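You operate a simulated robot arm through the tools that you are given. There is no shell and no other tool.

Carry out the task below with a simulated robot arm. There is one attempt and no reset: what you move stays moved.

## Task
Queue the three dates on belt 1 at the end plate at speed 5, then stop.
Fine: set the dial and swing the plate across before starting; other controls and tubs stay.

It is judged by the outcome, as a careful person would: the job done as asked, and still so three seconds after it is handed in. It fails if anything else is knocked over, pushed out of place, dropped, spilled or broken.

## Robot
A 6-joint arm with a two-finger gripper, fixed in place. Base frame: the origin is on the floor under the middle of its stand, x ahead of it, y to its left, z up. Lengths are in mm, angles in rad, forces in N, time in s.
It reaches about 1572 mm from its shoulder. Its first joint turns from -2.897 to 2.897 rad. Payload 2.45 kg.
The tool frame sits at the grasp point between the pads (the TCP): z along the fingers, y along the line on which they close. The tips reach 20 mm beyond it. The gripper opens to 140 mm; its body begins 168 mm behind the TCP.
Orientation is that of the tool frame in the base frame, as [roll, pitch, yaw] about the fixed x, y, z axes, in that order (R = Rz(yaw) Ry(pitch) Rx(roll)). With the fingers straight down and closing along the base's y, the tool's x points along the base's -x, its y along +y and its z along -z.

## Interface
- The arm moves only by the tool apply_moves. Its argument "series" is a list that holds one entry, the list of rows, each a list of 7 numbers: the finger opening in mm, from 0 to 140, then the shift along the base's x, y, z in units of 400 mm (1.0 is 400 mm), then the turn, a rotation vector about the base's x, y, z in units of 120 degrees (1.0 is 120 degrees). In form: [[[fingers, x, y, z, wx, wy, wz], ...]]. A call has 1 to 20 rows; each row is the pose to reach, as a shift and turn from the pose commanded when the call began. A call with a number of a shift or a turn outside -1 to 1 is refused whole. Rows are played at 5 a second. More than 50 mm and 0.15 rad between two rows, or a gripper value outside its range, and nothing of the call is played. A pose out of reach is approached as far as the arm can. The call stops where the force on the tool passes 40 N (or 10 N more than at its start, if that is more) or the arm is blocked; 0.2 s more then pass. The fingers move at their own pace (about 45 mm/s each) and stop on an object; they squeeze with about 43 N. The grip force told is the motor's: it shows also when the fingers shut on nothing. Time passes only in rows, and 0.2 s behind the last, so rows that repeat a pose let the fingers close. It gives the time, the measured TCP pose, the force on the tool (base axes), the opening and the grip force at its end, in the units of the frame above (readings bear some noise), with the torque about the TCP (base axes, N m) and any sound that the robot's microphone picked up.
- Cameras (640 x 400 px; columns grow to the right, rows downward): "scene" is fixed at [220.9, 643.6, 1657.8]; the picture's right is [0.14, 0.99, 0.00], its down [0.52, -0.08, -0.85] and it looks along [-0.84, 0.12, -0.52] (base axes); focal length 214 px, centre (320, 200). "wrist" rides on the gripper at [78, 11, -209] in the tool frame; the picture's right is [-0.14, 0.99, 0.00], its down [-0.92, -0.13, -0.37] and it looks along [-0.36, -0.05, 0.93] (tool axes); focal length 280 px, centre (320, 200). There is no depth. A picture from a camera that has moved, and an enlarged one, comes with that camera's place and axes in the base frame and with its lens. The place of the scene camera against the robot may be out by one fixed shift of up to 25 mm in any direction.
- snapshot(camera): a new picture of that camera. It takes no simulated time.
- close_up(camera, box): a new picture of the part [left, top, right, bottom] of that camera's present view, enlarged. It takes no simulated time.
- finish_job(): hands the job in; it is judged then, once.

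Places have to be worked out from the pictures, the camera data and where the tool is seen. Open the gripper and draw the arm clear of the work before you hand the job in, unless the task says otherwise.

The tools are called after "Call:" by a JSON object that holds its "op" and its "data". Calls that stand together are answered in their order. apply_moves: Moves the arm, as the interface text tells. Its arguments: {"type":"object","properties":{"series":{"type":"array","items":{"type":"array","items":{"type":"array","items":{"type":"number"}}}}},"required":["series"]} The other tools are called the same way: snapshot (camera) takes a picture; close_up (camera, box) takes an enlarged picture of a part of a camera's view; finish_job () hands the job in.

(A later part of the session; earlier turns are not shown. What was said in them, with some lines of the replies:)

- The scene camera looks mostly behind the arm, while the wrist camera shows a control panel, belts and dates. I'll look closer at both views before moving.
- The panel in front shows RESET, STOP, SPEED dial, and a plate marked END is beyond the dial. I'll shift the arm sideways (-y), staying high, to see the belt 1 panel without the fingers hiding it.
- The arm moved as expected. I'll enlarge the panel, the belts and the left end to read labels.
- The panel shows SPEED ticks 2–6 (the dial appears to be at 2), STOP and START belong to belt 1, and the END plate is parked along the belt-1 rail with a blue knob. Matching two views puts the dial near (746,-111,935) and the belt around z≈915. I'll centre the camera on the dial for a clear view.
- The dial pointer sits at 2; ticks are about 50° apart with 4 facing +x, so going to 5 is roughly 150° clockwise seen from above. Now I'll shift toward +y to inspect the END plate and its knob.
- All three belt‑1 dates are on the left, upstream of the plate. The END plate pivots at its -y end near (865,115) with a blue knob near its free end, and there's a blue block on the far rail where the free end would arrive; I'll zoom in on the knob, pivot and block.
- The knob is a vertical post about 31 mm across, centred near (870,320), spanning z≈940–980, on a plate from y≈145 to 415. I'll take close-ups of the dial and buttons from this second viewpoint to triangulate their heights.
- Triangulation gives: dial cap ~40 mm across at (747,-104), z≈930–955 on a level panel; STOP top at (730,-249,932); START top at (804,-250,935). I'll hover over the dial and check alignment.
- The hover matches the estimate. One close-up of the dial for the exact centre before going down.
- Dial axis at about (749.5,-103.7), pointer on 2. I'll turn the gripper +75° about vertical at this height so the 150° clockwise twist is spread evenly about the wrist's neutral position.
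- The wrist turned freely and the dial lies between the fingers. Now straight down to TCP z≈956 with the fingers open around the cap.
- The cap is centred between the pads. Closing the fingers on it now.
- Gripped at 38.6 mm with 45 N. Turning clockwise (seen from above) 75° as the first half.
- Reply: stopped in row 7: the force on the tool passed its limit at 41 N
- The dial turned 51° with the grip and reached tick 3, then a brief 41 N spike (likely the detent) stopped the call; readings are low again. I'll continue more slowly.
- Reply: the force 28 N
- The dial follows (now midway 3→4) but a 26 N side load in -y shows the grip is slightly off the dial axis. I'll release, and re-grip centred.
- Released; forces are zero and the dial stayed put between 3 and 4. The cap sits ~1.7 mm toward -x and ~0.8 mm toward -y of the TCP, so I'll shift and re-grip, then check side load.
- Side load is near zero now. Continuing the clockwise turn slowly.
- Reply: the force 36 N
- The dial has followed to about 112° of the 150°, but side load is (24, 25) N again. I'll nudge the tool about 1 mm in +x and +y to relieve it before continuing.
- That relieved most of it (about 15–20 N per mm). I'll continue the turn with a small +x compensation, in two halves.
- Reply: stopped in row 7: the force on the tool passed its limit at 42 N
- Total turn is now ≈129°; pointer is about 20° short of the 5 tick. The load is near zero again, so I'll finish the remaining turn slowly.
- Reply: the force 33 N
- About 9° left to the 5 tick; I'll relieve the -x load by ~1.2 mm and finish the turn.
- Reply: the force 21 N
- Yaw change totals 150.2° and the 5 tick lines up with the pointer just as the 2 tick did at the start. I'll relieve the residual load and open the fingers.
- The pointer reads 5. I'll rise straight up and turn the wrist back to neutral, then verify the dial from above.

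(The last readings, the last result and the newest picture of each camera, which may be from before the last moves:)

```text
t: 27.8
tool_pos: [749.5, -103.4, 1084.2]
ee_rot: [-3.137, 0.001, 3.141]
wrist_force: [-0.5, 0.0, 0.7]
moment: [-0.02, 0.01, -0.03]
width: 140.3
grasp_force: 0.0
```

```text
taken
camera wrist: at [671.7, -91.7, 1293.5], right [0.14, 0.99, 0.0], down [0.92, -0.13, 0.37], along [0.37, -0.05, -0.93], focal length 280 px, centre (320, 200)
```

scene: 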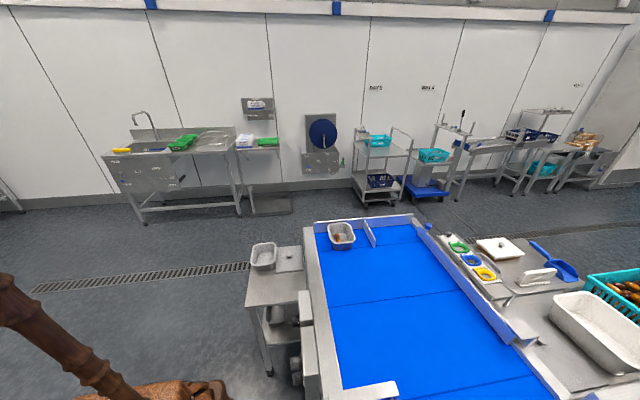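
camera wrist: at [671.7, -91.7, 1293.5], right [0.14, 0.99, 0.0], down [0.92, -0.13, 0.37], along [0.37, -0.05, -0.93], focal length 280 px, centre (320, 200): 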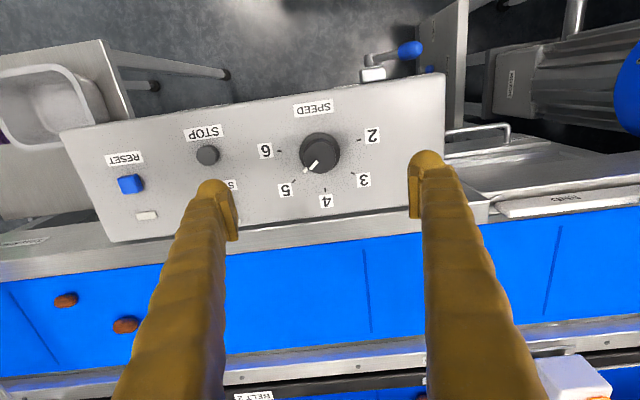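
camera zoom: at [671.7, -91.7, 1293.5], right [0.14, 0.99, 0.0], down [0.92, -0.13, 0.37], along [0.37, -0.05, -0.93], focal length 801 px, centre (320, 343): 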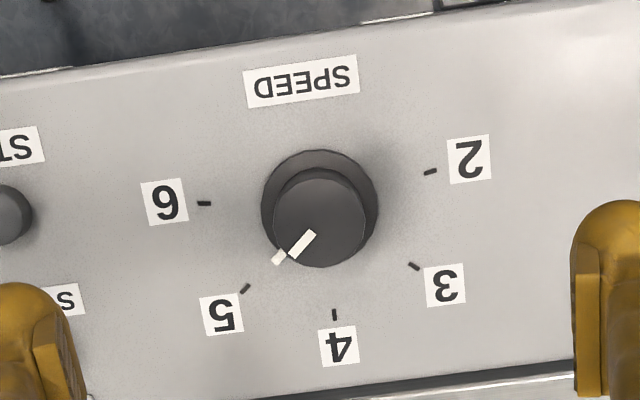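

Dial is verified on 5 and the dates haven't moved. Next I'll move toward the END plate and inspect it, its hinge and the far-rail block from closer.

Call:
{"op": "apply_moves", "data": {"series": [[[140, 0.02, 0.11, 0.025, 0, 0, 0], [140, 0.04, 0.22, 0.05, 0, 0, 0], [140, 0.06, 0.33, 0.075, 0, 0, 0], [140, 0.08, 0.44, 0.1, 0, 0, 0], [140, 0.1, 0.55, 0.125, 0, 0, 0], [140, 0.12, 0.66, 0.15, 0, 0, 0], [140, 0.14, 0.77, 0.175, 0, 0, 0], [140, 0.15, 0.88, 0.2, 0, 0, 0], [140, 0.15, 0.88, 0.2, 0, 0, 0]]]}}

Call:
{"op": "snapshot", "data": {"camera": "wrist"}}

Call:
{"op": "close_up", "data": {"camera": "wrist", "box": [220, 130, 420, 270]}}

Call:
{"op": "close_up", "data": {"camera": "wrist", "box": [220, 270, 420, 400]}}

```text
t: 29.8
tool_pos: [809.5, 247.7, 1161.2]
ee_rot: [-3.139, 0.002, 3.138]
wrist_force: [-0.3, -0.6, -0.7]
moment: [0.0, 0.0, 0.01]
width: 140.0
grasp_force: 0.1
```

```text
taken
camera wrist: at [731.5, 260.7, 1371.3], right [0.14, 0.99, 0.0], down [0.92, -0.13, 0.37], along [0.37, -0.05, -0.93], focal length 280 px, centre (320, 200)
```

wrist: 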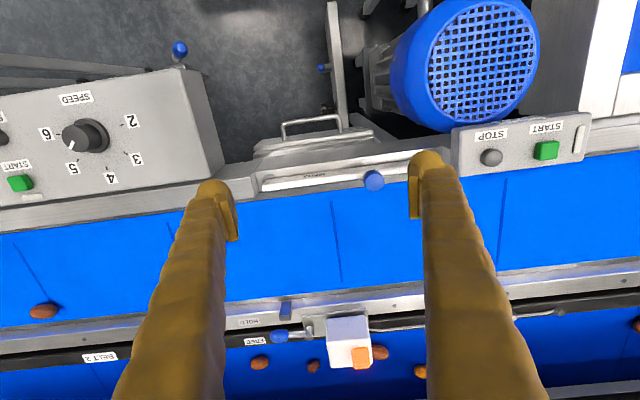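

```text
2.86 times, centred on (320, 200) of wrist
camera zoom: at [731.5, 260.7, 1371.3], right [0.14, 0.99, 0.0], down [0.92, -0.13, 0.37], along [0.37, -0.05, -0.93], focal length 801 px, centre (320, 200)
```

zoom: 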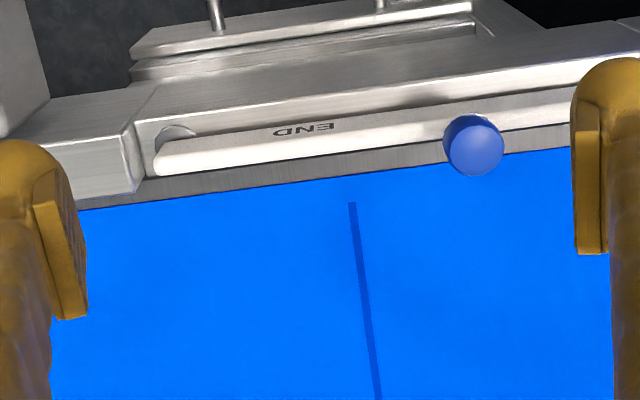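

```text
3.08 times, centred on (320, 335) of wrist
camera zoom: at [731.5, 260.7, 1371.3], right [0.14, 0.99, 0.0], down [0.92, -0.13, 0.37], along [0.37, -0.05, -0.93], focal length 863 px, centre (320, -215)
```

zoom: 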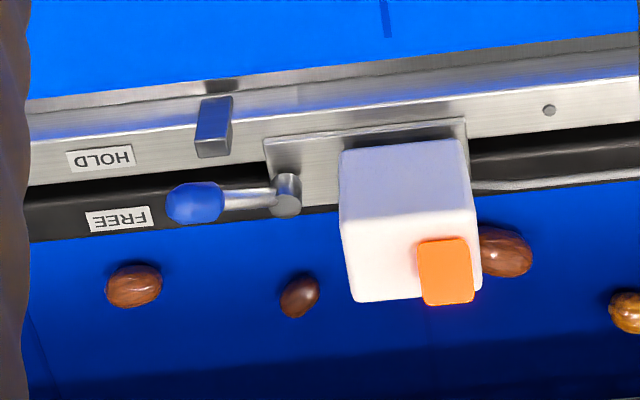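

Knob top is at about (868,320,983) with the hinge near (857,155), so the knob swings on a ~165 mm radius to about (1022,144). I'll turn the wrist +90° so the fingers straddle the knob along the swing direction, and hover above it.

Call:
{"op": "apply_moves", "data": {"series": [[[140, 0.013, 0.016, -0.015, 0, 0, 0.068], [130, 0.026, 0.032, -0.03, 0, 0, 0.136], [120, 0.039, 0.048, -0.045, 0, 0, 0.204], [110, 0.052, 0.064, -0.06, 0, 0, 0.272], [100, 0.065, 0.08, -0.075, 0, 0, 0.34], [90, 0.078, 0.096, -0.09, 0, 0, 0.408], [80, 0.091, 0.112, -0.105, 0, 0, 0.476], [80, 0.104, 0.128, -0.12, 0, 0, 0.544], [80, 0.117, 0.144, -0.135, 0, 0, 0.612], [80, 0.13, 0.16, -0.15, 0, 0, 0.68], [80, 0.146, 0.181, -0.165, 0, 0, 0.75], [80, 0.146, 0.181, -0.165, 0, 0, 0.75]]]}}

Call:
{"op": "snapshot", "data": {"camera": "wrist"}}

Call:
{"op": "close_up", "data": {"camera": "wrist", "box": [240, 110, 400, 230]}}

```text
t: 32.4
tool_pos: [869.0, 320.4, 1098.2]
ee_rot: [-3.138, 0.002, -1.576]
wrist_force: [0.2, 0.0, 0.2]
moment: [-0.02, 0.03, 0.01]
width: 80.1
grasp_force: 0.0
```

```text
taken
camera wrist: at [857.0, 242.8, 1307.3], right [-0.99, 0.14, 0.0], down [0.13, 0.92, 0.37], along [0.05, 0.37, -0.93], focal length 280 px, centre (320, 200)
```

wrist: 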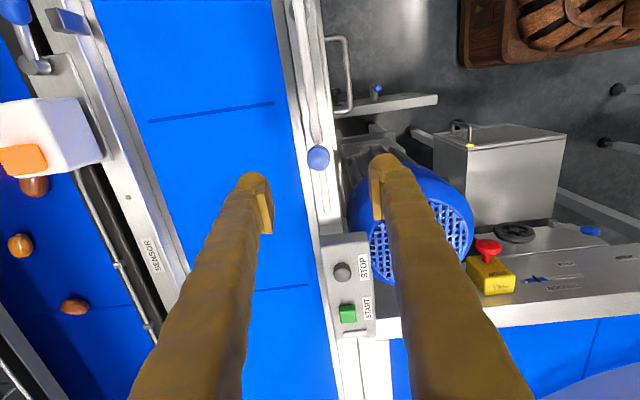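

```text
3.33 times, centred on (320, 170) of wrist
camera zoom: at [857.0, 242.8, 1307.3], right [-0.99, 0.14, 0.0], down [0.13, 0.92, 0.37], along [0.05, 0.37, -0.93], focal length 935 px, centre (320, 300)
```

zoom: 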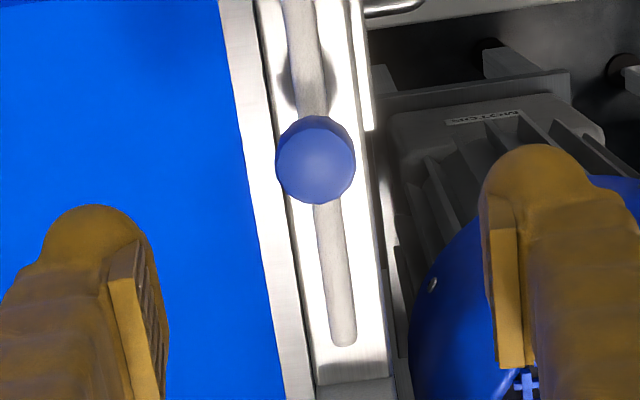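

The knob is centred between the fingers at about (869,317.5). Descending to TCP z≈966 with the fingers at 56 mm, keeping tips above the plate.

Call:
{"op": "apply_moves", "data": {"series": [[[70, 0, -0.006, -0.1, 0, 0, 0], [60, 0, -0.006, -0.2, 0, 0, 0], [56, 0, -0.006, -0.26, 0, 0, 0], [56, 0, -0.006, -0.3, 0, 0, 0], [56, 0, -0.006, -0.33, 0, 0, 0], [56, 0, -0.006, -0.33, 0, 0, 0]]]}}

Call:
{"op": "close_up", "data": {"camera": "wrist", "box": [220, 100, 420, 240]}}

Call:
{"op": "snapshot", "data": {"camera": "wrist"}}

```text
t: 33.8
tool_pos: [868.1, 316.7, 966.4]
ee_rot: [-3.137, 0.001, -1.572]
wrist_force: [-0.3, 0.2, 0.2]
moment: [-0.02, -0.03, 0.02]
width: 56.3
grasp_force: 0.2
```

```text
2.86 times, centred on (320, 170) of wrist
camera zoom: at [856.3, 239.3, 1175.7], right [-0.99, 0.14, 0.0], down [0.13, 0.92, 0.37], along [0.05, 0.37, -0.93], focal length 801 px, centre (320, 286)
```

zoom: 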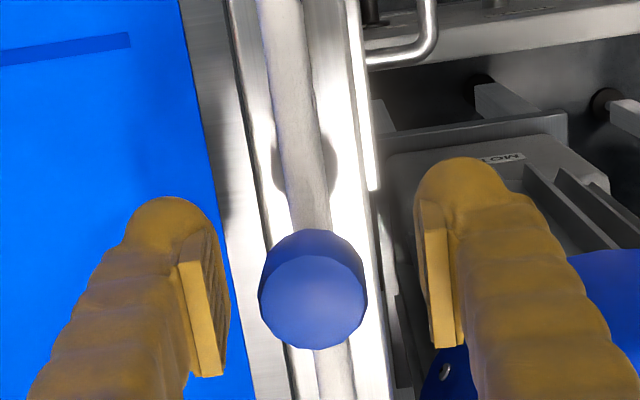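

```text
taken
camera wrist: at [856.3, 239.3, 1175.7], right [-0.99, 0.14, 0.0], down [0.13, 0.92, 0.37], along [0.05, 0.37, -0.93], focal length 280 px, centre (320, 200)
```

wrist: 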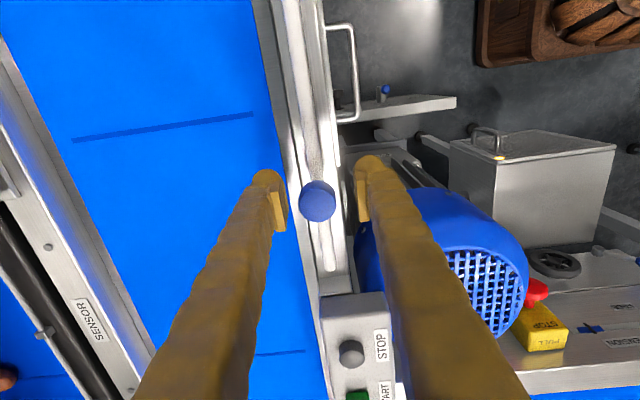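

The knob (≈28 mm) is centred. I'll close loosely to 33 mm so the fingers straddle it, and swing the first 24° along the arc, checking force.

Call:
{"op": "apply_moves", "data": {"series": [[[33, 0, 0, 0, 0, 0, 0], [33, 0, 0, 0, 0, 0, 0], [33, 0.0426, -0.0053, 0, 0, 0, -0.05], [33, 0.0844, -0.0149, 0, 0, 0, -0.1], [33, 0.1249, -0.0289, 0, 0, 0, -0.15], [33, 0.1638, -0.047, 0, 0, 0, -0.2], [33, 0.1638, -0.047, 0, 0, 0, -0.2]]]}}

Call:
{"op": "snapshot", "data": {"camera": "wrist"}}

Call:
{"op": "close_up", "data": {"camera": "wrist", "box": [220, 100, 420, 240]}}

```text
t: 35.4
tool_pos: [933.7, 298.4, 964.8]
ee_rot: [-3.14, 0.001, -1.992]
wrist_force: [2.5, 8.1, -25.6]
moment: [-0.3, -0.37, -0.19]
width: 34.1
grasp_force: 0.5
```

```text
taken
camera wrist: at [892.3, 232.3, 1174.9], right [-0.85, 0.53, 0.0], down [0.49, 0.79, 0.37], along [0.2, 0.31, -0.93], focal length 280 px, centre (320, 200)
```

wrist: 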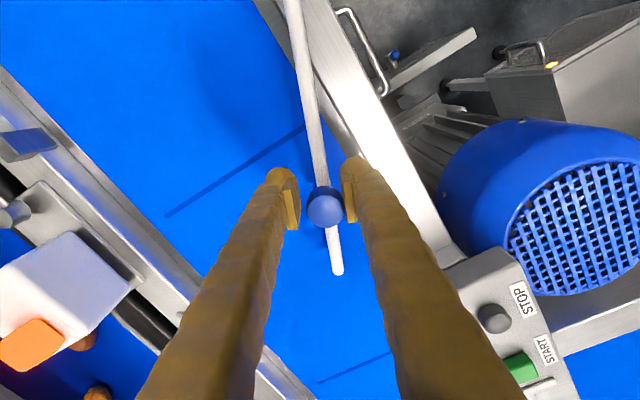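

```text
2.86 times, centred on (320, 170) of wrist
camera zoom: at [892.3, 232.3, 1174.9], right [-0.85, 0.53, 0.0], down [0.49, 0.79, 0.37], along [0.2, 0.31, -0.93], focal length 801 px, centre (320, 286)
```

zoom: 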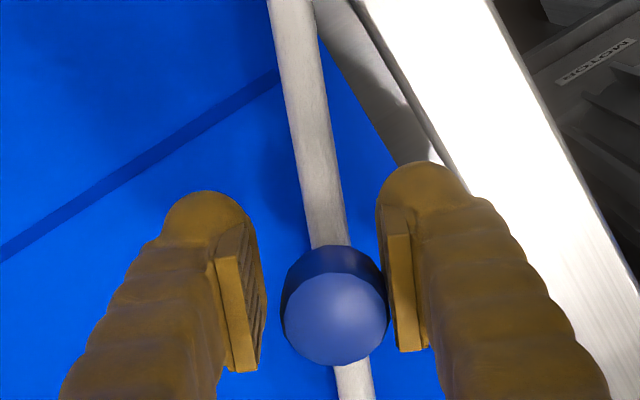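

The plate swung with the knob (about 24°). A -25 N vertical load is showing; I'll hold a moment to see whether it persists.

Call:
{"op": "apply_moves", "data": {"series": [[[36, 0, 0, 0, 0, 0, 0], [36, 0, 0, 0, 0, 0, 0]]]}}

Call:
{"op": "close_up", "data": {"camera": "wrist", "box": [270, 140, 370, 210]}}

```text
t: 36.0
tool_pos: [934.6, 298.4, 966.8]
ee_rot: [-3.138, 0.002, -1.994]
wrist_force: [0.8, 0.6, -14.0]
moment: [-0.19, -0.21, 0.02]
width: 36.2
grasp_force: 0.2
```

```text
5.71 times, centred on (320, 175) of wrist
camera zoom: at [892.1, 232.0, 1176.2], right [-0.85, 0.53, 0.0], down [0.49, 0.79, 0.37], along [0.2, 0.31, -0.93], focal length 1602 px, centre (320, 343)
```

zoom: 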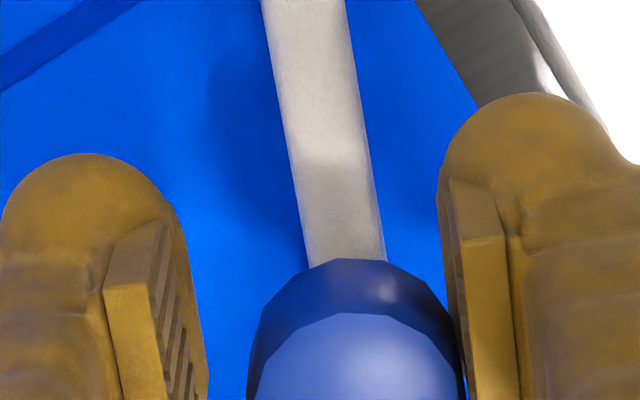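

A -14 N vertical load remains with no side load, probably a knob edge caught on a pad ridge. I'll open a little to free it and re-read.

Call:
{"op": "apply_moves", "data": {"series": [[[46, 0, 0, 0, 0, 0, 0], [46, 0, 0, 0, 0, 0, 0], [46, 0, 0, 0, 0, 0, 0]]]}}

Call:
{"op": "snapshot", "data": {"camera": "wrist"}}

```text
t: 36.8
tool_pos: [934.2, 297.7, 968.1]
ee_rot: [-3.138, 0.005, -1.995]
wrist_force: [0.8, -0.8, -2.4]
moment: [-0.05, -0.04, 0.03]
width: 45.9
grasp_force: 0.0
```

```text
taken
camera wrist: at [892.0, 232.3, 1176.4], right [-0.85, 0.53, 0.0], down [0.49, 0.79, 0.37], along [0.2, 0.31, -0.93], focal length 280 px, centre (320, 200)
```

wrist: 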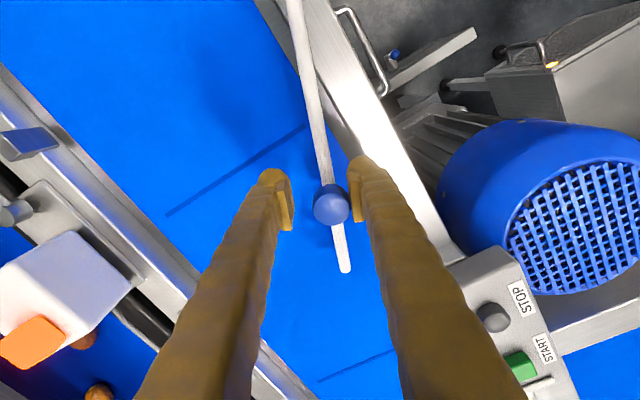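

The knob seems to have followed the trailing finger as it opened, which could mean a return spring or just sticking. I'll open wider to see whether the plate stays.

Call:
{"op": "apply_moves", "data": {"series": [[[70, 0, 0, 0, 0, 0, 0], [70, 0, 0, 0, 0, 0, 0], [70, 0, 0, 0, 0, 0, 0]]]}}

Call:
{"op": "snapshot", "data": {"camera": "wrist"}}

```text
t: 37.6
tool_pos: [932.7, 297.3, 967.5]
ee_rot: [-3.139, 0.002, -1.992]
wrist_force: [-0.5, 0.8, -0.4]
moment: [0.02, -0.02, -0.04]
width: 69.7
grasp_force: 0.1
```

```text
taken
camera wrist: at [892.0, 232.2, 1175.9], right [-0.85, 0.53, 0.0], down [0.49, 0.79, 0.37], along [0.2, 0.31, -0.93], focal length 280 px, centre (320, 200)
```

wrist: 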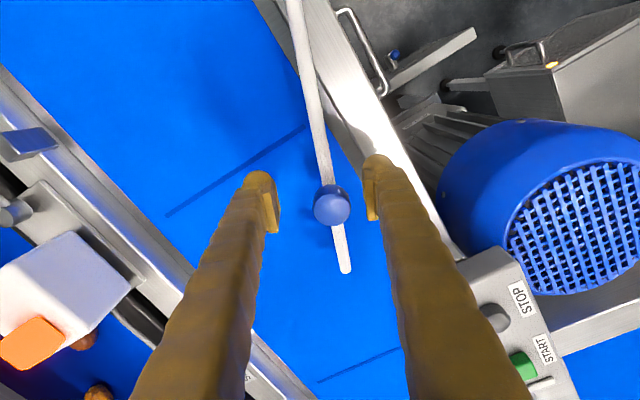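

It stayed put, so the hinge just has friction. Closing to 38 mm again and continuing the swing to about 60°.

Call:
{"op": "apply_moves", "data": {"series": [[[38, 0, 0, 0, 0, 0, 0], [38, 0, 0, 0, 0, 0, 0], [38, 0.0368, -0.0221, 0, 0, 0, -0.05], [38, 0.071, -0.048, 0, 0, 0, -0.1], [38, 0.1024, -0.0772, 0, 0, 0, -0.15], [38, 0.1305, -0.1096, 0, 0, 0, -0.2], [38, 0.1551, -0.1447, 0, 0, 0, -0.25], [38, 0.1758, -0.1823, 0, 0, 0, -0.3], [38, 0.1758, -0.1823, 0, 0, 0, -0.3]]]}}

Call:
{"op": "snapshot", "data": {"camera": "wrist"}}

```text
t: 39.6
tool_pos: [1003.9, 227.1, 966.6]
ee_rot: [-3.138, 0.003, -2.621]
wrist_force: [0.4, 0.6, -0.6]
moment: [0.0, 0.04, -0.01]
width: 38.0
grasp_force: 0.1
```

```text
taken
camera wrist: at [930.5, 198.3, 1176.1], right [-0.37, 0.93, 0.0], down [0.86, 0.35, 0.37], along [0.35, 0.14, -0.93], focal length 280 px, centre (320, 200)
```

wrist: 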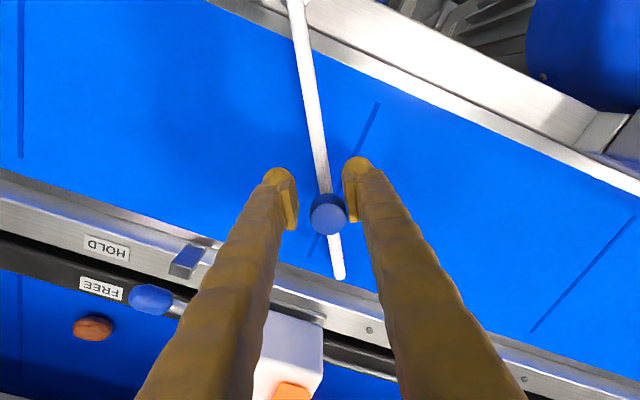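

No load now and the plate is at roughly 55° of swing. Fitting the three knob positions gives the hinge at about (862,139) with radius 179, so I'll re-centre on the knob and continue to near 80°.

Call:
{"op": "apply_moves", "data": {"series": [[[52, 0, 0, 0, 0, 0, 0], [52, 0.0198, 0.0248, 0, 0, 0, 0], [38, 0.0198, 0.0248, 0, 0, 0, 0], [38, 0.0404, -0.0102, 0, 0, 0, -0.035], [38, 0.0573, -0.0455, 0, 0, 0, -0.077], [38, 0.0708, -0.082, 0, 0, 0, -0.119], [38, 0.0813, -0.1195, 0, 0, 0, -0.16], [38, 0.0885, -0.158, 0, 0, 0, -0.2], [38, 0.0885, -0.158, 0, 0, 0, -0.2]]]}}

Call:
{"op": "snapshot", "data": {"camera": "wrist"}}

Call:
{"op": "close_up", "data": {"camera": "wrist", "box": [200, 150, 400, 290]}}

```text
t: 41.6
tool_pos: [1039.5, 162.2, 966.0]
ee_rot: [-3.138, 0.003, -3.041]
wrist_force: [-8.2, -2.8, -20.8]
moment: [-0.39, 0.02, 0.13]
width: 36.7
grasp_force: 0.1
```

```text
taken
camera wrist: at [961.0, 167.3, 1175.4], right [0.04, 1.0, 0.0], down [0.93, -0.03, 0.37], along [0.37, -0.02, -0.93], focal length 280 px, centre (320, 200)
```

wrist: 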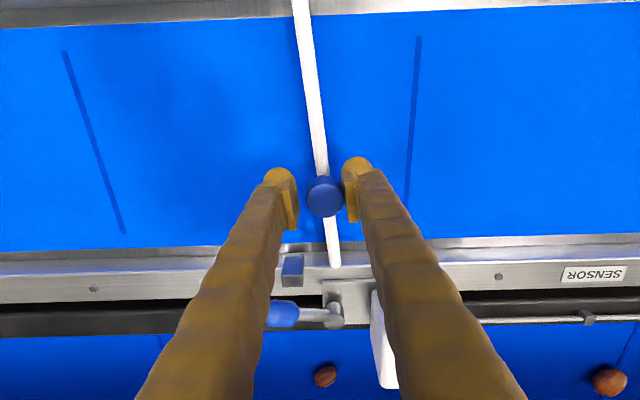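

```text
2.86 times, centred on (300, 220) of wrist
camera zoom: at [961.0, 167.3, 1175.4], right [0.04, 1.0, 0.0], down [0.93, -0.03, 0.37], along [0.37, -0.02, -0.93], focal length 801 px, centre (377, 143)
```

zoom: 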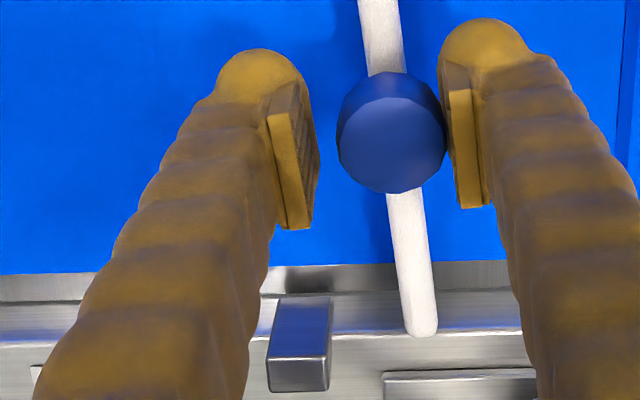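

The plate is nearly across; its free end lies over the far rail and about 20 mm from the blue stop block. I'll push on gently in small steps until it seats against the block.

Call:
{"op": "apply_moves", "data": {"series": [[[38, -0.0025, -0.008, -0.0025, 0, 0, -0.01], [38, -0.0025, -0.016, -0.0025, 0, 0, -0.02], [38, -0.0025, -0.024, -0.0025, 0, 0, -0.03], [38, -0.0025, -0.031, -0.0025, 0, 0, -0.04], [38, -0.0025, -0.036, -0.0025, 0, 0, -0.045], [38, -0.0025, -0.041, -0.0025, 0, 0, -0.05], [38, -0.0025, -0.041, -0.0025, 0, 0, -0.05]]]}}

Call:
{"op": "snapshot", "data": {"camera": "wrist"}}

Call:
{"op": "close_up", "data": {"camera": "wrist", "box": [200, 150, 400, 290]}}

```text
t: 43.2
tool_pos: [1038.0, 146.4, 966.0]
ee_rot: [-3.137, 0.002, 3.139]
wrist_force: [-0.2, 0.6, 0.4]
moment: [0.01, 0.0, -0.03]
width: 38.0
grasp_force: 0.0
```

```text
taken
camera wrist: at [960.0, 158.8, 1174.2], right [0.14, 0.99, 0.0], down [0.92, -0.13, 0.37], along [0.37, -0.05, -0.93], focal length 280 px, centre (320, 200)
```

wrist: 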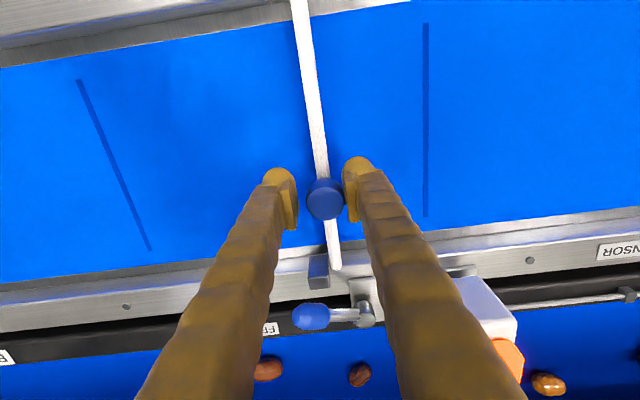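

```text
2.86 times, centred on (300, 220) of wrist
camera zoom: at [960.0, 158.8, 1174.2], right [0.14, 0.99, 0.0], down [0.92, -0.13, 0.37], along [0.37, -0.05, -0.93], focal length 801 px, centre (377, 143)
```

zoom: 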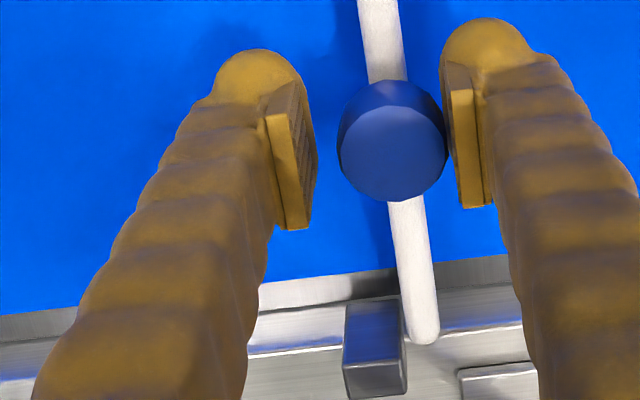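

The plate edge is just about touching the block with no load yet. I'll press on by a few more millimetres to seat it.

Call:
{"op": "apply_moves", "data": {"series": [[[38, 0, -0.003, 0, 0, 0, -0.003], [38, 0, -0.006, 0, 0, 0, -0.006], [38, 0, -0.009, 0, 0, 0, -0.009], [38, 0, -0.0115, 0, 0, 0, -0.012], [38, 0, -0.0115, 0, 0, 0, -0.012]]]}}

Call:
{"op": "close_up", "data": {"camera": "wrist", "box": [200, 150, 400, 290]}}

```text
t: 44.4
tool_pos: [1038.0, 140.9, 964.7]
ee_rot: [-3.139, 0.002, 3.114]
wrist_force: [-5.9, 13.3, -2.5]
moment: [-0.27, -0.06, 0.18]
width: 45.1
grasp_force: 4.7
```

```text
2.86 times, centred on (300, 220) of wrist
camera zoom: at [959.9, 156.3, 1174.1], right [0.16, 0.99, 0.0], down [0.92, -0.15, 0.37], along [0.37, -0.06, -0.93], focal length 801 px, centre (377, 143)
```

zoom: 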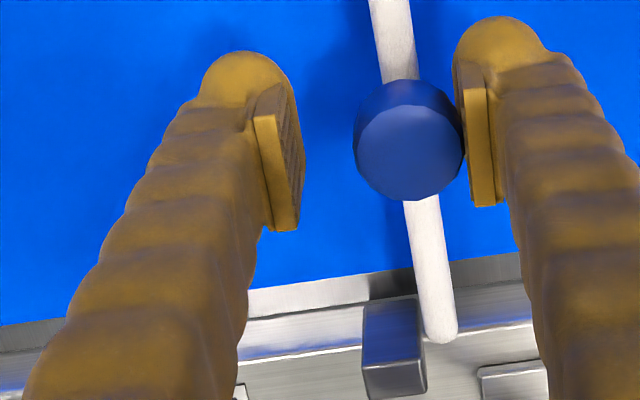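

The plate is seated on the block (13 N, fingers pushed back). Now I'll open the fingers and check it stays in place.

Call:
{"op": "apply_moves", "data": {"series": [[[50, 0, -0.0115, 0, 0, 0, -0.012], [60, 0, -0.0115, 0, 0, 0, -0.012], [66, 0, -0.0115, 0, 0, 0, -0.012], [66, 0, -0.0115, 0, 0, 0, -0.012]]]}}

Call:
{"op": "close_up", "data": {"camera": "wrist", "box": [200, 150, 400, 290]}}

```text
t: 45.4
tool_pos: [1038.7, 137.5, 964.1]
ee_rot: [-3.137, 0.001, 3.088]
wrist_force: [-0.3, 1.5, 0.7]
moment: [-0.02, 0.01, 0.03]
width: 65.8
grasp_force: 0.0
```

```text
2.86 times, centred on (300, 220) of wrist
camera zoom: at [960.3, 153.9, 1174.1], right [0.19, 0.98, 0.0], down [0.91, -0.18, 0.37], along [0.36, -0.07, -0.93], focal length 801 px, centre (377, 143)
```

zoom: 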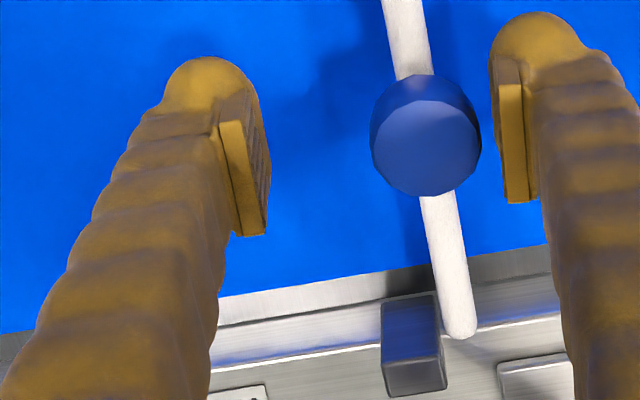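

The plate stays against the block. Rising straight up and then viewing the plate from above.

Call:
{"op": "apply_moves", "data": {"series": [[[75, 0, 0.006, 0, 0, 0, 0], [75, 0, 0.006, 0.06, 0, 0, 0], [75, 0, 0.006, 0.17, 0, 0, 0], [90, 0, 0.006, 0.28, 0, 0, 0.013], [110, -0.05, 0.006, 0.36, 0, 0, 0.026], [130, -0.12, 0.006, 0.44, 0, 0, 0.026], [140, -0.2, 0.006, 0.5, 0, 0, 0.026], [140, -0.2, 0.006, 0.5, 0, 0, 0.026]]]}}

Call:
{"op": "snapshot", "data": {"camera": "wrist"}}

Call:
{"op": "close_up", "data": {"camera": "wrist", "box": [220, 120, 420, 330]}}

```text
t: 47.2
tool_pos: [955.5, 137.9, 1165.8]
ee_rot: [-3.139, 0.001, -3.139]
wrist_force: [0.8, 0.1, -0.9]
moment: [-0.01, 0.01, 0.03]
width: 140.0
grasp_force: 0.0
```

```text
taken
camera wrist: at [877.4, 151.0, 1374.6], right [0.14, 0.99, 0.0], down [0.92, -0.13, 0.37], along [0.37, -0.05, -0.93], focal length 280 px, centre (320, 200)
```

wrist: 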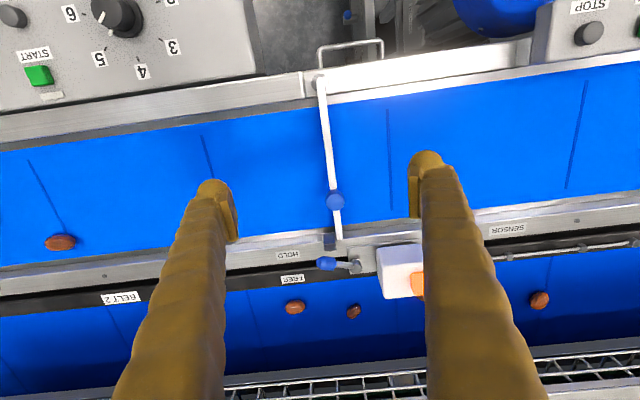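

```text
1.90 times, centred on (320, 225) of wrist
camera zoom: at [877.4, 151.0, 1374.6], right [0.14, 0.99, 0.0], down [0.92, -0.13, 0.37], along [0.37, -0.05, -0.93], focal length 534 px, centre (320, 152)
```

zoom: 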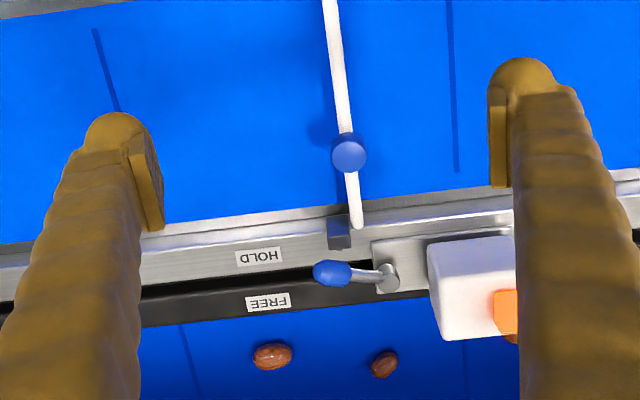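

The plate now spans the belt, resting on the block, with everything else undisturbed. Next I'll move to a hover above START with the fingers closed.

Call:
{"op": "apply_moves", "data": {"series": [[[120, -0.038, -0.097, -0.03, 0, 0, 0], [90, -0.076, -0.194, -0.06, 0, 0, 0], [60, -0.114, -0.291, -0.09, 0, 0, 0], [30, -0.152, -0.388, -0.12, 0, 0, 0], [0, -0.19, -0.485, -0.15, 0, 0, 0], [0, -0.228, -0.582, -0.18, 0, 0, 0], [0, -0.266, -0.679, -0.21, 0, 0, 0], [0, -0.304, -0.776, -0.24, 0, 0, 0], [0, -0.342, -0.873, -0.27, 0, 0, 0], [0, -0.379, -0.97, -0.3, 0, 0, 0], [0, -0.379, -0.97, -0.33, 0, 0, 0]]]}}

Call:
{"op": "snapshot", "data": {"camera": "wrist"}}

Call:
{"op": "close_up", "data": {"camera": "wrist", "box": [220, 80, 420, 220]}}

```text
t: 49.6
tool_pos: [807.9, -250.4, 1033.5]
ee_rot: [-3.138, 0.002, -3.14]
wrist_force: [0.2, 0.6, 0.2]
moment: [0.01, 0.02, 0.01]
width: 0.0
grasp_force: 29.9
```

```text
taken
camera wrist: at [729.2, -236.8, 1242.6], right [0.14, 0.99, 0.0], down [0.92, -0.13, 0.37], along [0.37, -0.05, -0.93], focal length 280 px, centre (320, 200)
```

wrist: 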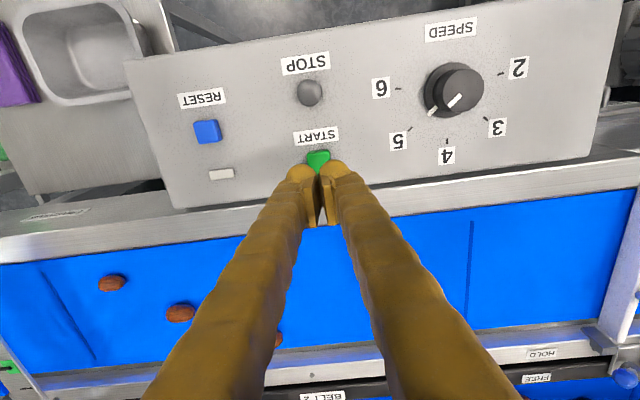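

```text
2.86 times, centred on (320, 150) of wrist
camera zoom: at [729.2, -236.8, 1242.6], right [0.14, 0.99, 0.0], down [0.92, -0.13, 0.37], along [0.37, -0.05, -0.93], focal length 801 px, centre (320, 343)
```

zoom: 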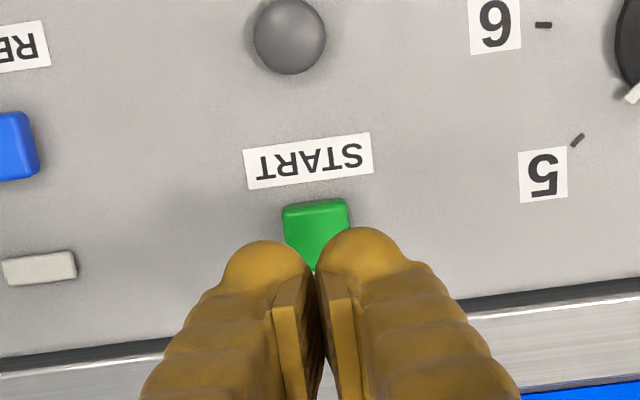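

Fingertips are above START (button centre ≈ (806,-249)). I'll descend in small steps to press it.

Call:
{"op": "apply_moves", "data": {"series": [[[0, -0.003, 0.001, -0.1, 0, 0, 0], [0, -0.003, 0.001, -0.165, 0, 0, 0], [0, -0.003, 0.001, -0.185, 0, 0, 0], [0, -0.003, 0.001, -0.195, 0, 0, 0]]]}}

Call:
{"op": "close_up", "data": {"camera": "wrist", "box": [220, 80, 420, 220]}}

```text
t: 50.6
tool_pos: [805.6, -247.7, 956.0]
ee_rot: [-3.137, 0.005, -3.139]
wrist_force: [0.6, 1.1, 3.7]
moment: [0.01, -0.02, 0.04]
width: 6.3
grasp_force: 29.8
heard: click
```

```text
2.86 times, centred on (320, 150) of wrist
camera zoom: at [727.3, -235.6, 1164.9], right [0.14, 0.99, 0.0], down [0.92, -0.13, 0.37], along [0.37, -0.05, -0.93], focal length 801 px, centre (320, 343)
```

zoom: 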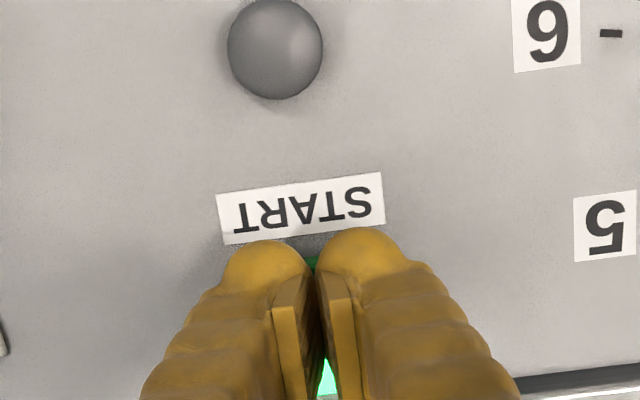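

A click was heard and the indicator is glowing green. Lifting off to see whether the belt runs.

Call:
{"op": "apply_moves", "data": {"series": [[[0, 0, 0, 0.06, 0, 0, 0], [0, -0.05, 0, 0.16, 0, 0, 0]]]}}

Call:
{"op": "snapshot", "data": {"camera": "wrist"}}

```text
t: 51.2
tool_pos: [785.3, -247.7, 1019.1]
ee_rot: [-3.14, 0.003, -3.139]
wrist_force: [-0.1, 0.5, 0.1]
moment: [0.03, 0.0, -0.03]
width: 0.0
grasp_force: 29.6
```

```text
taken
camera wrist: at [707.3, -235.5, 1228.9], right [0.14, 0.99, 0.0], down [0.92, -0.13, 0.37], along [0.37, -0.05, -0.93], focal length 280 px, centre (320, 200)
```

wrist: 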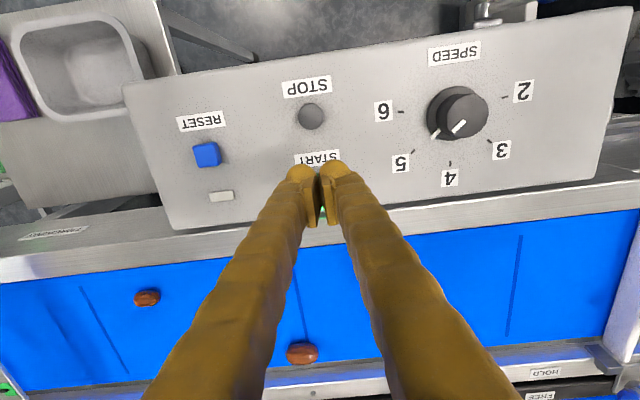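

The belt is running; dates have advanced ~50 mm in ~0.7 s (about 70 mm/s), so the last one needs roughly 9 s more. I'll rise to a spot near STOP from which the plate can be watched and wait.

Call:
{"op": "apply_moves", "data": {"series": [[[0, -0.028, 0.074, 0.09, 0, 0, 0], [0, -0.056, 0.148, 0.18, 0, 0, 0], [0, -0.084, 0.222, 0.27, 0, 0, 0], [0, -0.112, 0.296, 0.36, 0, 0, 0], [0, -0.138, 0.37, 0.45, 0, 0, 0], [0, -0.138, 0.37, 0.45, 0, 0, 0], [0, -0.138, 0.37, 0.45, 0, 0, 0], [0, -0.138, 0.37, 0.45, 0, 0, 0], [0, -0.138, 0.37, 0.45, 0, 0, 0], [0, -0.138, 0.37, 0.45, 0, 0, 0], [0, -0.138, 0.37, 0.45, 0, 0, 0], [0, -0.138, 0.37, 0.45, 0, 0, 0], [0, -0.138, 0.37, 0.45, 0, 0, 0], [0, -0.138, 0.37, 0.45, 0, 0, 0], [0, -0.138, 0.37, 0.45, 0, 0, 0]]]}}

Call:
{"op": "snapshot", "data": {"camera": "wrist"}}

```text
t: 54.4
tool_pos: [729.6, -102.0, 1198.5]
ee_rot: [-3.138, 0.002, -3.141]
wrist_force: [0.3, 0.2, 0.1]
moment: [-0.01, -0.02, -0.01]
width: 0.0
grasp_force: 29.1
```

```text
taken
camera wrist: at [651.4, -89.0, 1408.0], right [0.14, 0.99, 0.0], down [0.92, -0.13, 0.37], along [0.37, -0.05, -0.93], focal length 280 px, centre (320, 200)
```

wrist: 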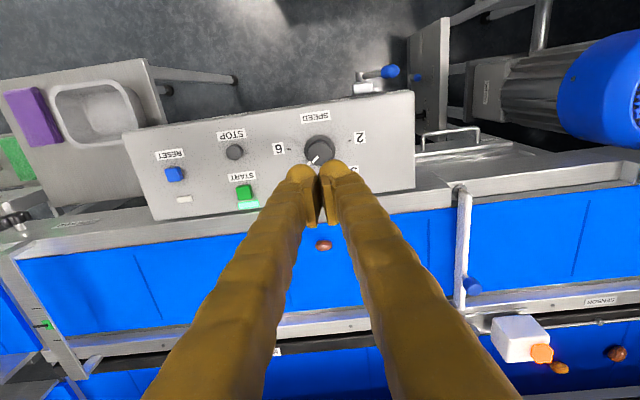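

The last date is at y≈-124 with belt speed ~122 mm/s, so it should reach the plate in about 2 s. Waiting here and then checking.

Call:
{"op": "apply_moves", "data": {"series": [[[0, 0, 0, 0, 0, 0, 0], [0, 0, 0, 0, 0, 0, 0], [0, 0, 0, 0, 0, 0, 0], [0, 0, 0, 0, 0, 0, 0], [0, 0, 0, 0, 0, 0, 0], [0, 0, 0, 0, 0, 0, 0], [0, 0, 0, 0, 0, 0, 0], [0, 0, 0, 0, 0, 0, 0], [0, 0, 0, 0, 0, 0, 0]]]}}

Call:
{"op": "snapshot", "data": {"camera": "wrist"}}

Call:
{"op": "close_up", "data": {"camera": "wrist", "box": [380, 160, 540, 320]}}

```text
t: 56.4
tool_pos: [729.8, -100.9, 1198.7]
ee_rot: [-3.137, 0.001, -3.139]
wrist_force: [-0.8, -0.7, 0.3]
moment: [0.02, 0.0, 0.02]
width: 0.0
grasp_force: 29.3
```

```text
taken
camera wrist: at [651.4, -89.0, 1408.0], right [0.14, 0.99, 0.0], down [0.92, -0.13, 0.37], along [0.37, -0.05, -0.93], focal length 280 px, centre (320, 200)
```

wrist: 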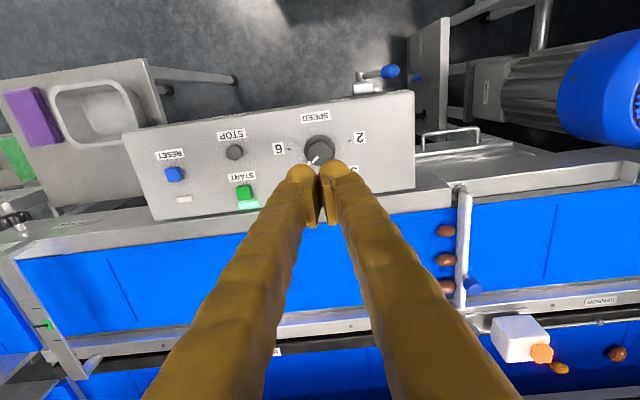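

```text
2.50 times, centred on (460, 240) of wrist
camera zoom: at [651.4, -89.0, 1408.0], right [0.14, 0.99, 0.0], down [0.92, -0.13, 0.37], along [0.37, -0.05, -0.93], focal length 701 px, centre (-30, 100)
```

zoom: 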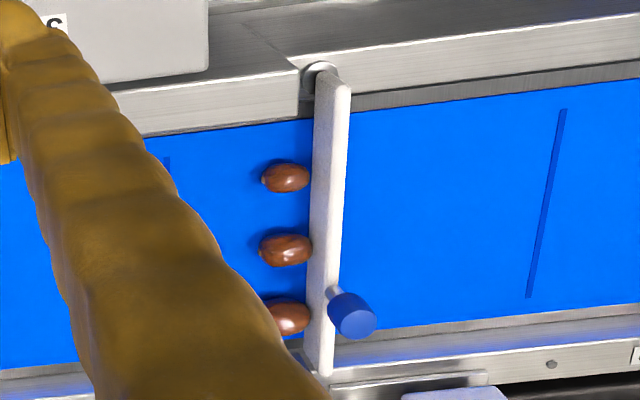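

All three dates are lined up against the plate. Going to STOP now and pressing it.

Call:
{"op": "apply_moves", "data": {"series": [[[0, 0.001, -0.0617, -0.1, 0, 0, 0], [0, 0.001, -0.1233, -0.2, 0, 0, 0], [0, 0.001, -0.185, -0.3, 0, 0, 0], [0, 0.001, -0.247, -0.4, 0, 0, 0], [0, 0.001, -0.308, -0.5, 0, 0, 0], [0, 0.001, -0.37, -0.58, 0, 0, 0], [0, 0.001, -0.37, -0.6, 0, 0, 0], [0, 0.001, -0.37, -0.61, 0, 0, 0], [0, 0.001, -0.37, -0.617, 0, 0, 0]]]}}

Call:
{"op": "snapshot", "data": {"camera": "wrist"}}

```text
t: 58.4
tool_pos: [730.7, -246.9, 953.7]
ee_rot: [-3.139, 0.003, -3.141]
wrist_force: [-1.9, 6.5, 17.0]
moment: [0.14, 0.02, 0.04]
width: 6.1
grasp_force: 29.5
heard: click
```

```text
taken
camera wrist: at [651.8, -234.5, 1162.7], right [0.14, 0.99, 0.0], down [0.92, -0.13, 0.37], along [0.37, -0.05, -0.93], focal length 280 px, centre (320, 200)
```

wrist: 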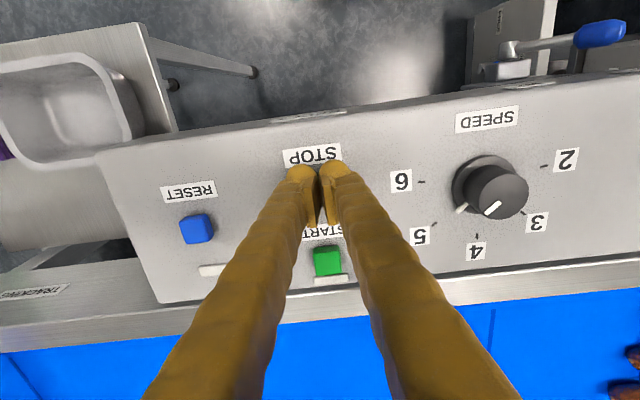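

Click heard and the green run lamp has gone out. Rising straight up and returning to the viewing position to confirm the belt is still.

Call:
{"op": "apply_moves", "data": {"series": [[[0, 0, 0, 0.05, 0, 0, 0], [0, 0, 0, 0.15, 0, 0, 0], [0, 0, 0.04, 0.25, 0, 0, 0], [30, 0, 0.1, 0.35, 0, 0, 0], [60, 0, 0.16, 0.45, 0, 0, 0], [90, 0, 0.23, 0.55, 0, 0, 0], [120, 0, 0.3, 0.6, 0, 0, 0], [140, 0, 0.37, 0.62, 0, 0, 0], [140, 0, 0.45, 0.64, 0, 0, 0], [140, 0, 0.55, 0.66, 0, 0, 0]]]}}

Call:
{"op": "snapshot", "data": {"camera": "wrist"}}

```text
t: 60.6
tool_pos: [729.4, -26.3, 1218.0]
ee_rot: [-3.136, 0.003, -3.14]
wrist_force: [-0.4, -0.4, 0.1]
moment: [-0.02, 0.01, -0.04]
width: 136.2
grasp_force: 0.0
```

```text
taken
camera wrist: at [651.8, -14.2, 1427.5], right [0.14, 0.99, 0.0], down [0.92, -0.13, 0.37], along [0.37, -0.05, -0.93], focal length 280 px, centre (320, 200)
```

wrist: 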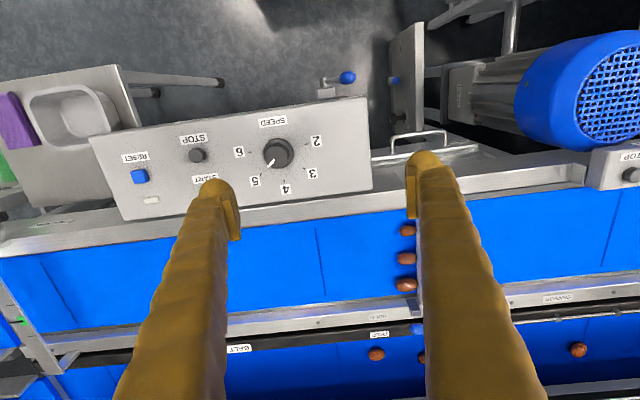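

Dates are still at the plate. I'll shift a little so the plate is unobstructed, then take two pictures apart in time to confirm the belt is stopped.

Call:
{"op": "apply_moves", "data": {"series": [[[140, 0, 0.1, 0, 0, 0, 0], [140, 0, 0.2, 0, 0, 0, 0], [140, 0, 0.3, 0, 0, 0, 0], [140, 0, 0.3, 0, 0, 0, 0]]]}}

Call:
{"op": "snapshot", "data": {"camera": "wrist"}}

Call:
{"op": "close_up", "data": {"camera": "wrist", "box": [230, 180, 430, 340]}}

Call:
{"op": "apply_moves", "data": {"series": [[[140, 0, 0, 0, 0, 0, 0], [140, 0, 0, 0, 0, 0, 0], [140, 0, 0, 0, 0, 0, 0], [140, 0, 0, 0, 0, 0, 0], [140, 0, 0, 0, 0, 0, 0]]]}}

Call:
{"op": "snapshot", "data": {"camera": "wrist"}}

Call:
{"op": "close_up", "data": {"camera": "wrist", "box": [230, 180, 430, 340]}}

```text
t: 61.6
tool_pos: [727.6, 94.1, 1216.3]
ee_rot: [-3.137, 0.002, -3.14]
wrist_force: [-0.1, 0.5, 0.7]
moment: [-0.03, 0.0, -0.01]
width: 140.0
grasp_force: 0.0
```

```text
taken
camera wrist: at [651.4, 106.2, 1425.8], right [0.14, 0.99, 0.0], down [0.92, -0.13, 0.37], along [0.37, -0.05, -0.93], focal length 280 px, centre (320, 200)
```

wrist: 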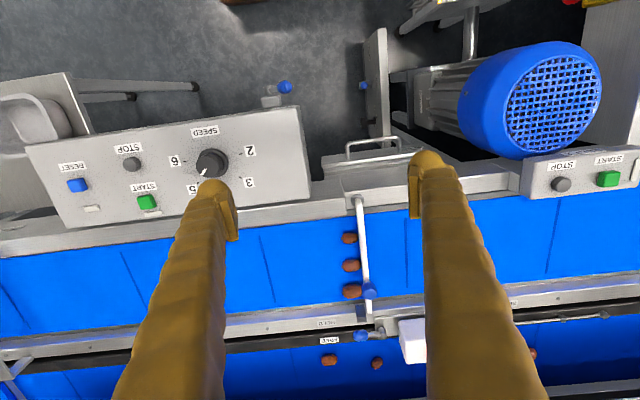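

```text
2.50 times, centred on (330, 260) of wrist
camera zoom: at [651.4, 106.2, 1425.8], right [0.14, 0.99, 0.0], down [0.92, -0.13, 0.37], along [0.37, -0.05, -0.93], focal length 701 px, centre (295, 50)
```

zoom: 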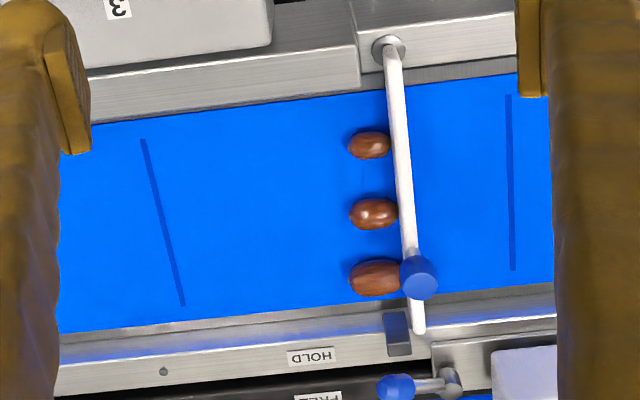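

```text
t: 62.8
tool_pos: [729.3, 94.0, 1217.6]
ee_rot: [-3.138, 0.003, -3.14]
wrist_force: [1.5, 0.4, 0.6]
moment: [0.02, -0.01, -0.01]
width: 139.8
grasp_force: 0.1
```

```text
taken
camera wrist: at [651.5, 105.8, 1425.8], right [0.14, 0.99, 0.0], down [0.92, -0.13, 0.37], along [0.37, -0.05, -0.93], focal length 280 px, centre (320, 200)
```

wrist: 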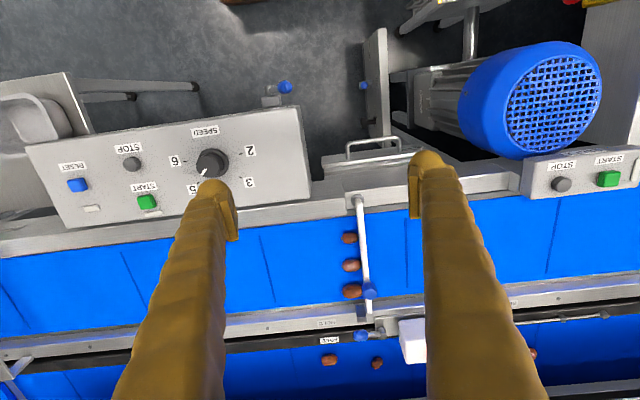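

```text
2.50 times, centred on (330, 260) of wrist
camera zoom: at [651.5, 105.8, 1425.8], right [0.14, 0.99, 0.0], down [0.92, -0.13, 0.37], along [0.37, -0.05, -0.93], focal length 701 px, centre (295, 50)
```

zoom: 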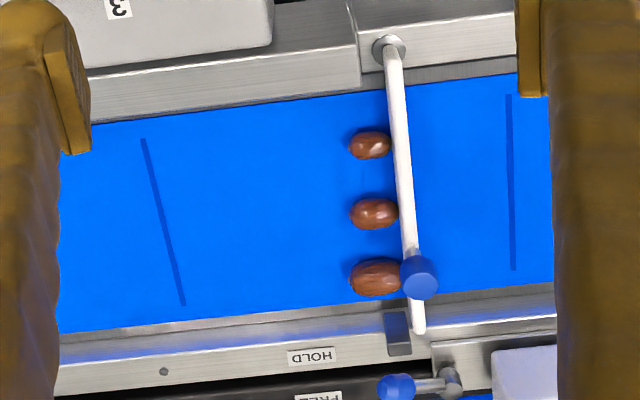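

The belt marks and dates are identical in both pictures: belt stopped, three dates against the plate, lamp out, dial on 5. I'll withdraw the arm to its starting position, gripper open.

Call:
{"op": "apply_moves", "data": {"series": [[[140, -0.06, -0.015, 0.06, 0, 0, 0], [140, -0.13, -0.03, 0.12, 0, 0, 0], [140, -0.2, -0.045, 0.17, 0, 0, 0], [140, -0.25, -0.06, 0.2, 0, 0, 0], [140, -0.25, -0.06, 0.2, 0, 0, 0]]]}}

Call:
{"op": "snapshot", "data": {"camera": "wrist"}}

Call:
{"op": "close_up", "data": {"camera": "wrist", "box": [90, 140, 410, 340]}}

```text
t: 64.0
tool_pos: [630.8, 69.5, 1297.9]
ee_rot: [-3.136, 0.001, -3.141]
wrist_force: [0.2, 0.7, 0.5]
moment: [0.0, 0.03, -0.02]
width: 139.8
grasp_force: 0.1
```

```text
taken
camera wrist: at [553.0, 81.7, 1506.8], right [0.14, 0.99, 0.0], down [0.92, -0.13, 0.37], along [0.37, -0.05, -0.93], focal length 280 px, centre (320, 200)
```

wrist: 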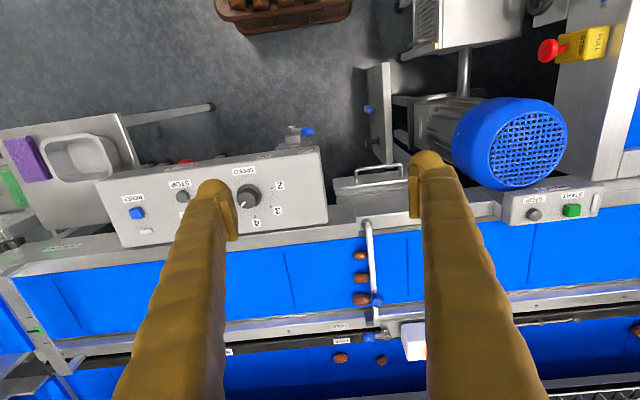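

```text
2.00 times, centred on (250, 240) of wrist
camera zoom: at [553.0, 81.7, 1506.8], right [0.14, 0.99, 0.0], down [0.92, -0.13, 0.37], along [0.37, -0.05, -0.93], focal length 561 px, centre (460, 120)
```

zoom: 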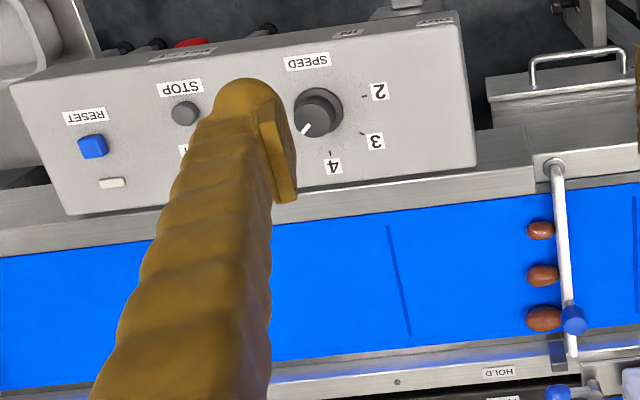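

Everything is in its final state: the dial is on 5, the END plate is across the belt, the three dates are queued at it and the belt is stopped. Other controls and tubs are unchanged and the arm is clear with the gripper open, so I'm handing in the job.

Call:
{"op": "finish_job", "data": {}}

```text
The job is handed in.
```

The three dates on belt 1 are queued side by side against the end plate, and the belt is stopped.

- **Dial:** I turned it from 2 to 5 before starting, and the pointer still reads 5.
- **End plate:** I swung it across before starting. It rests against the blue block on the far rail.
- **Run:** After START the dates moved at about 120 mm/s until all three reached the plate, then I pressed STOP. The run lamp went out, and two pictures taken about a second apart showed no belt movement.
- **Everything else:** I touched no other controls or tubs, including the HOLD/FREE lever by the sensor, and saw nothing displaced. The arm is back near its starting position with the gripper open.
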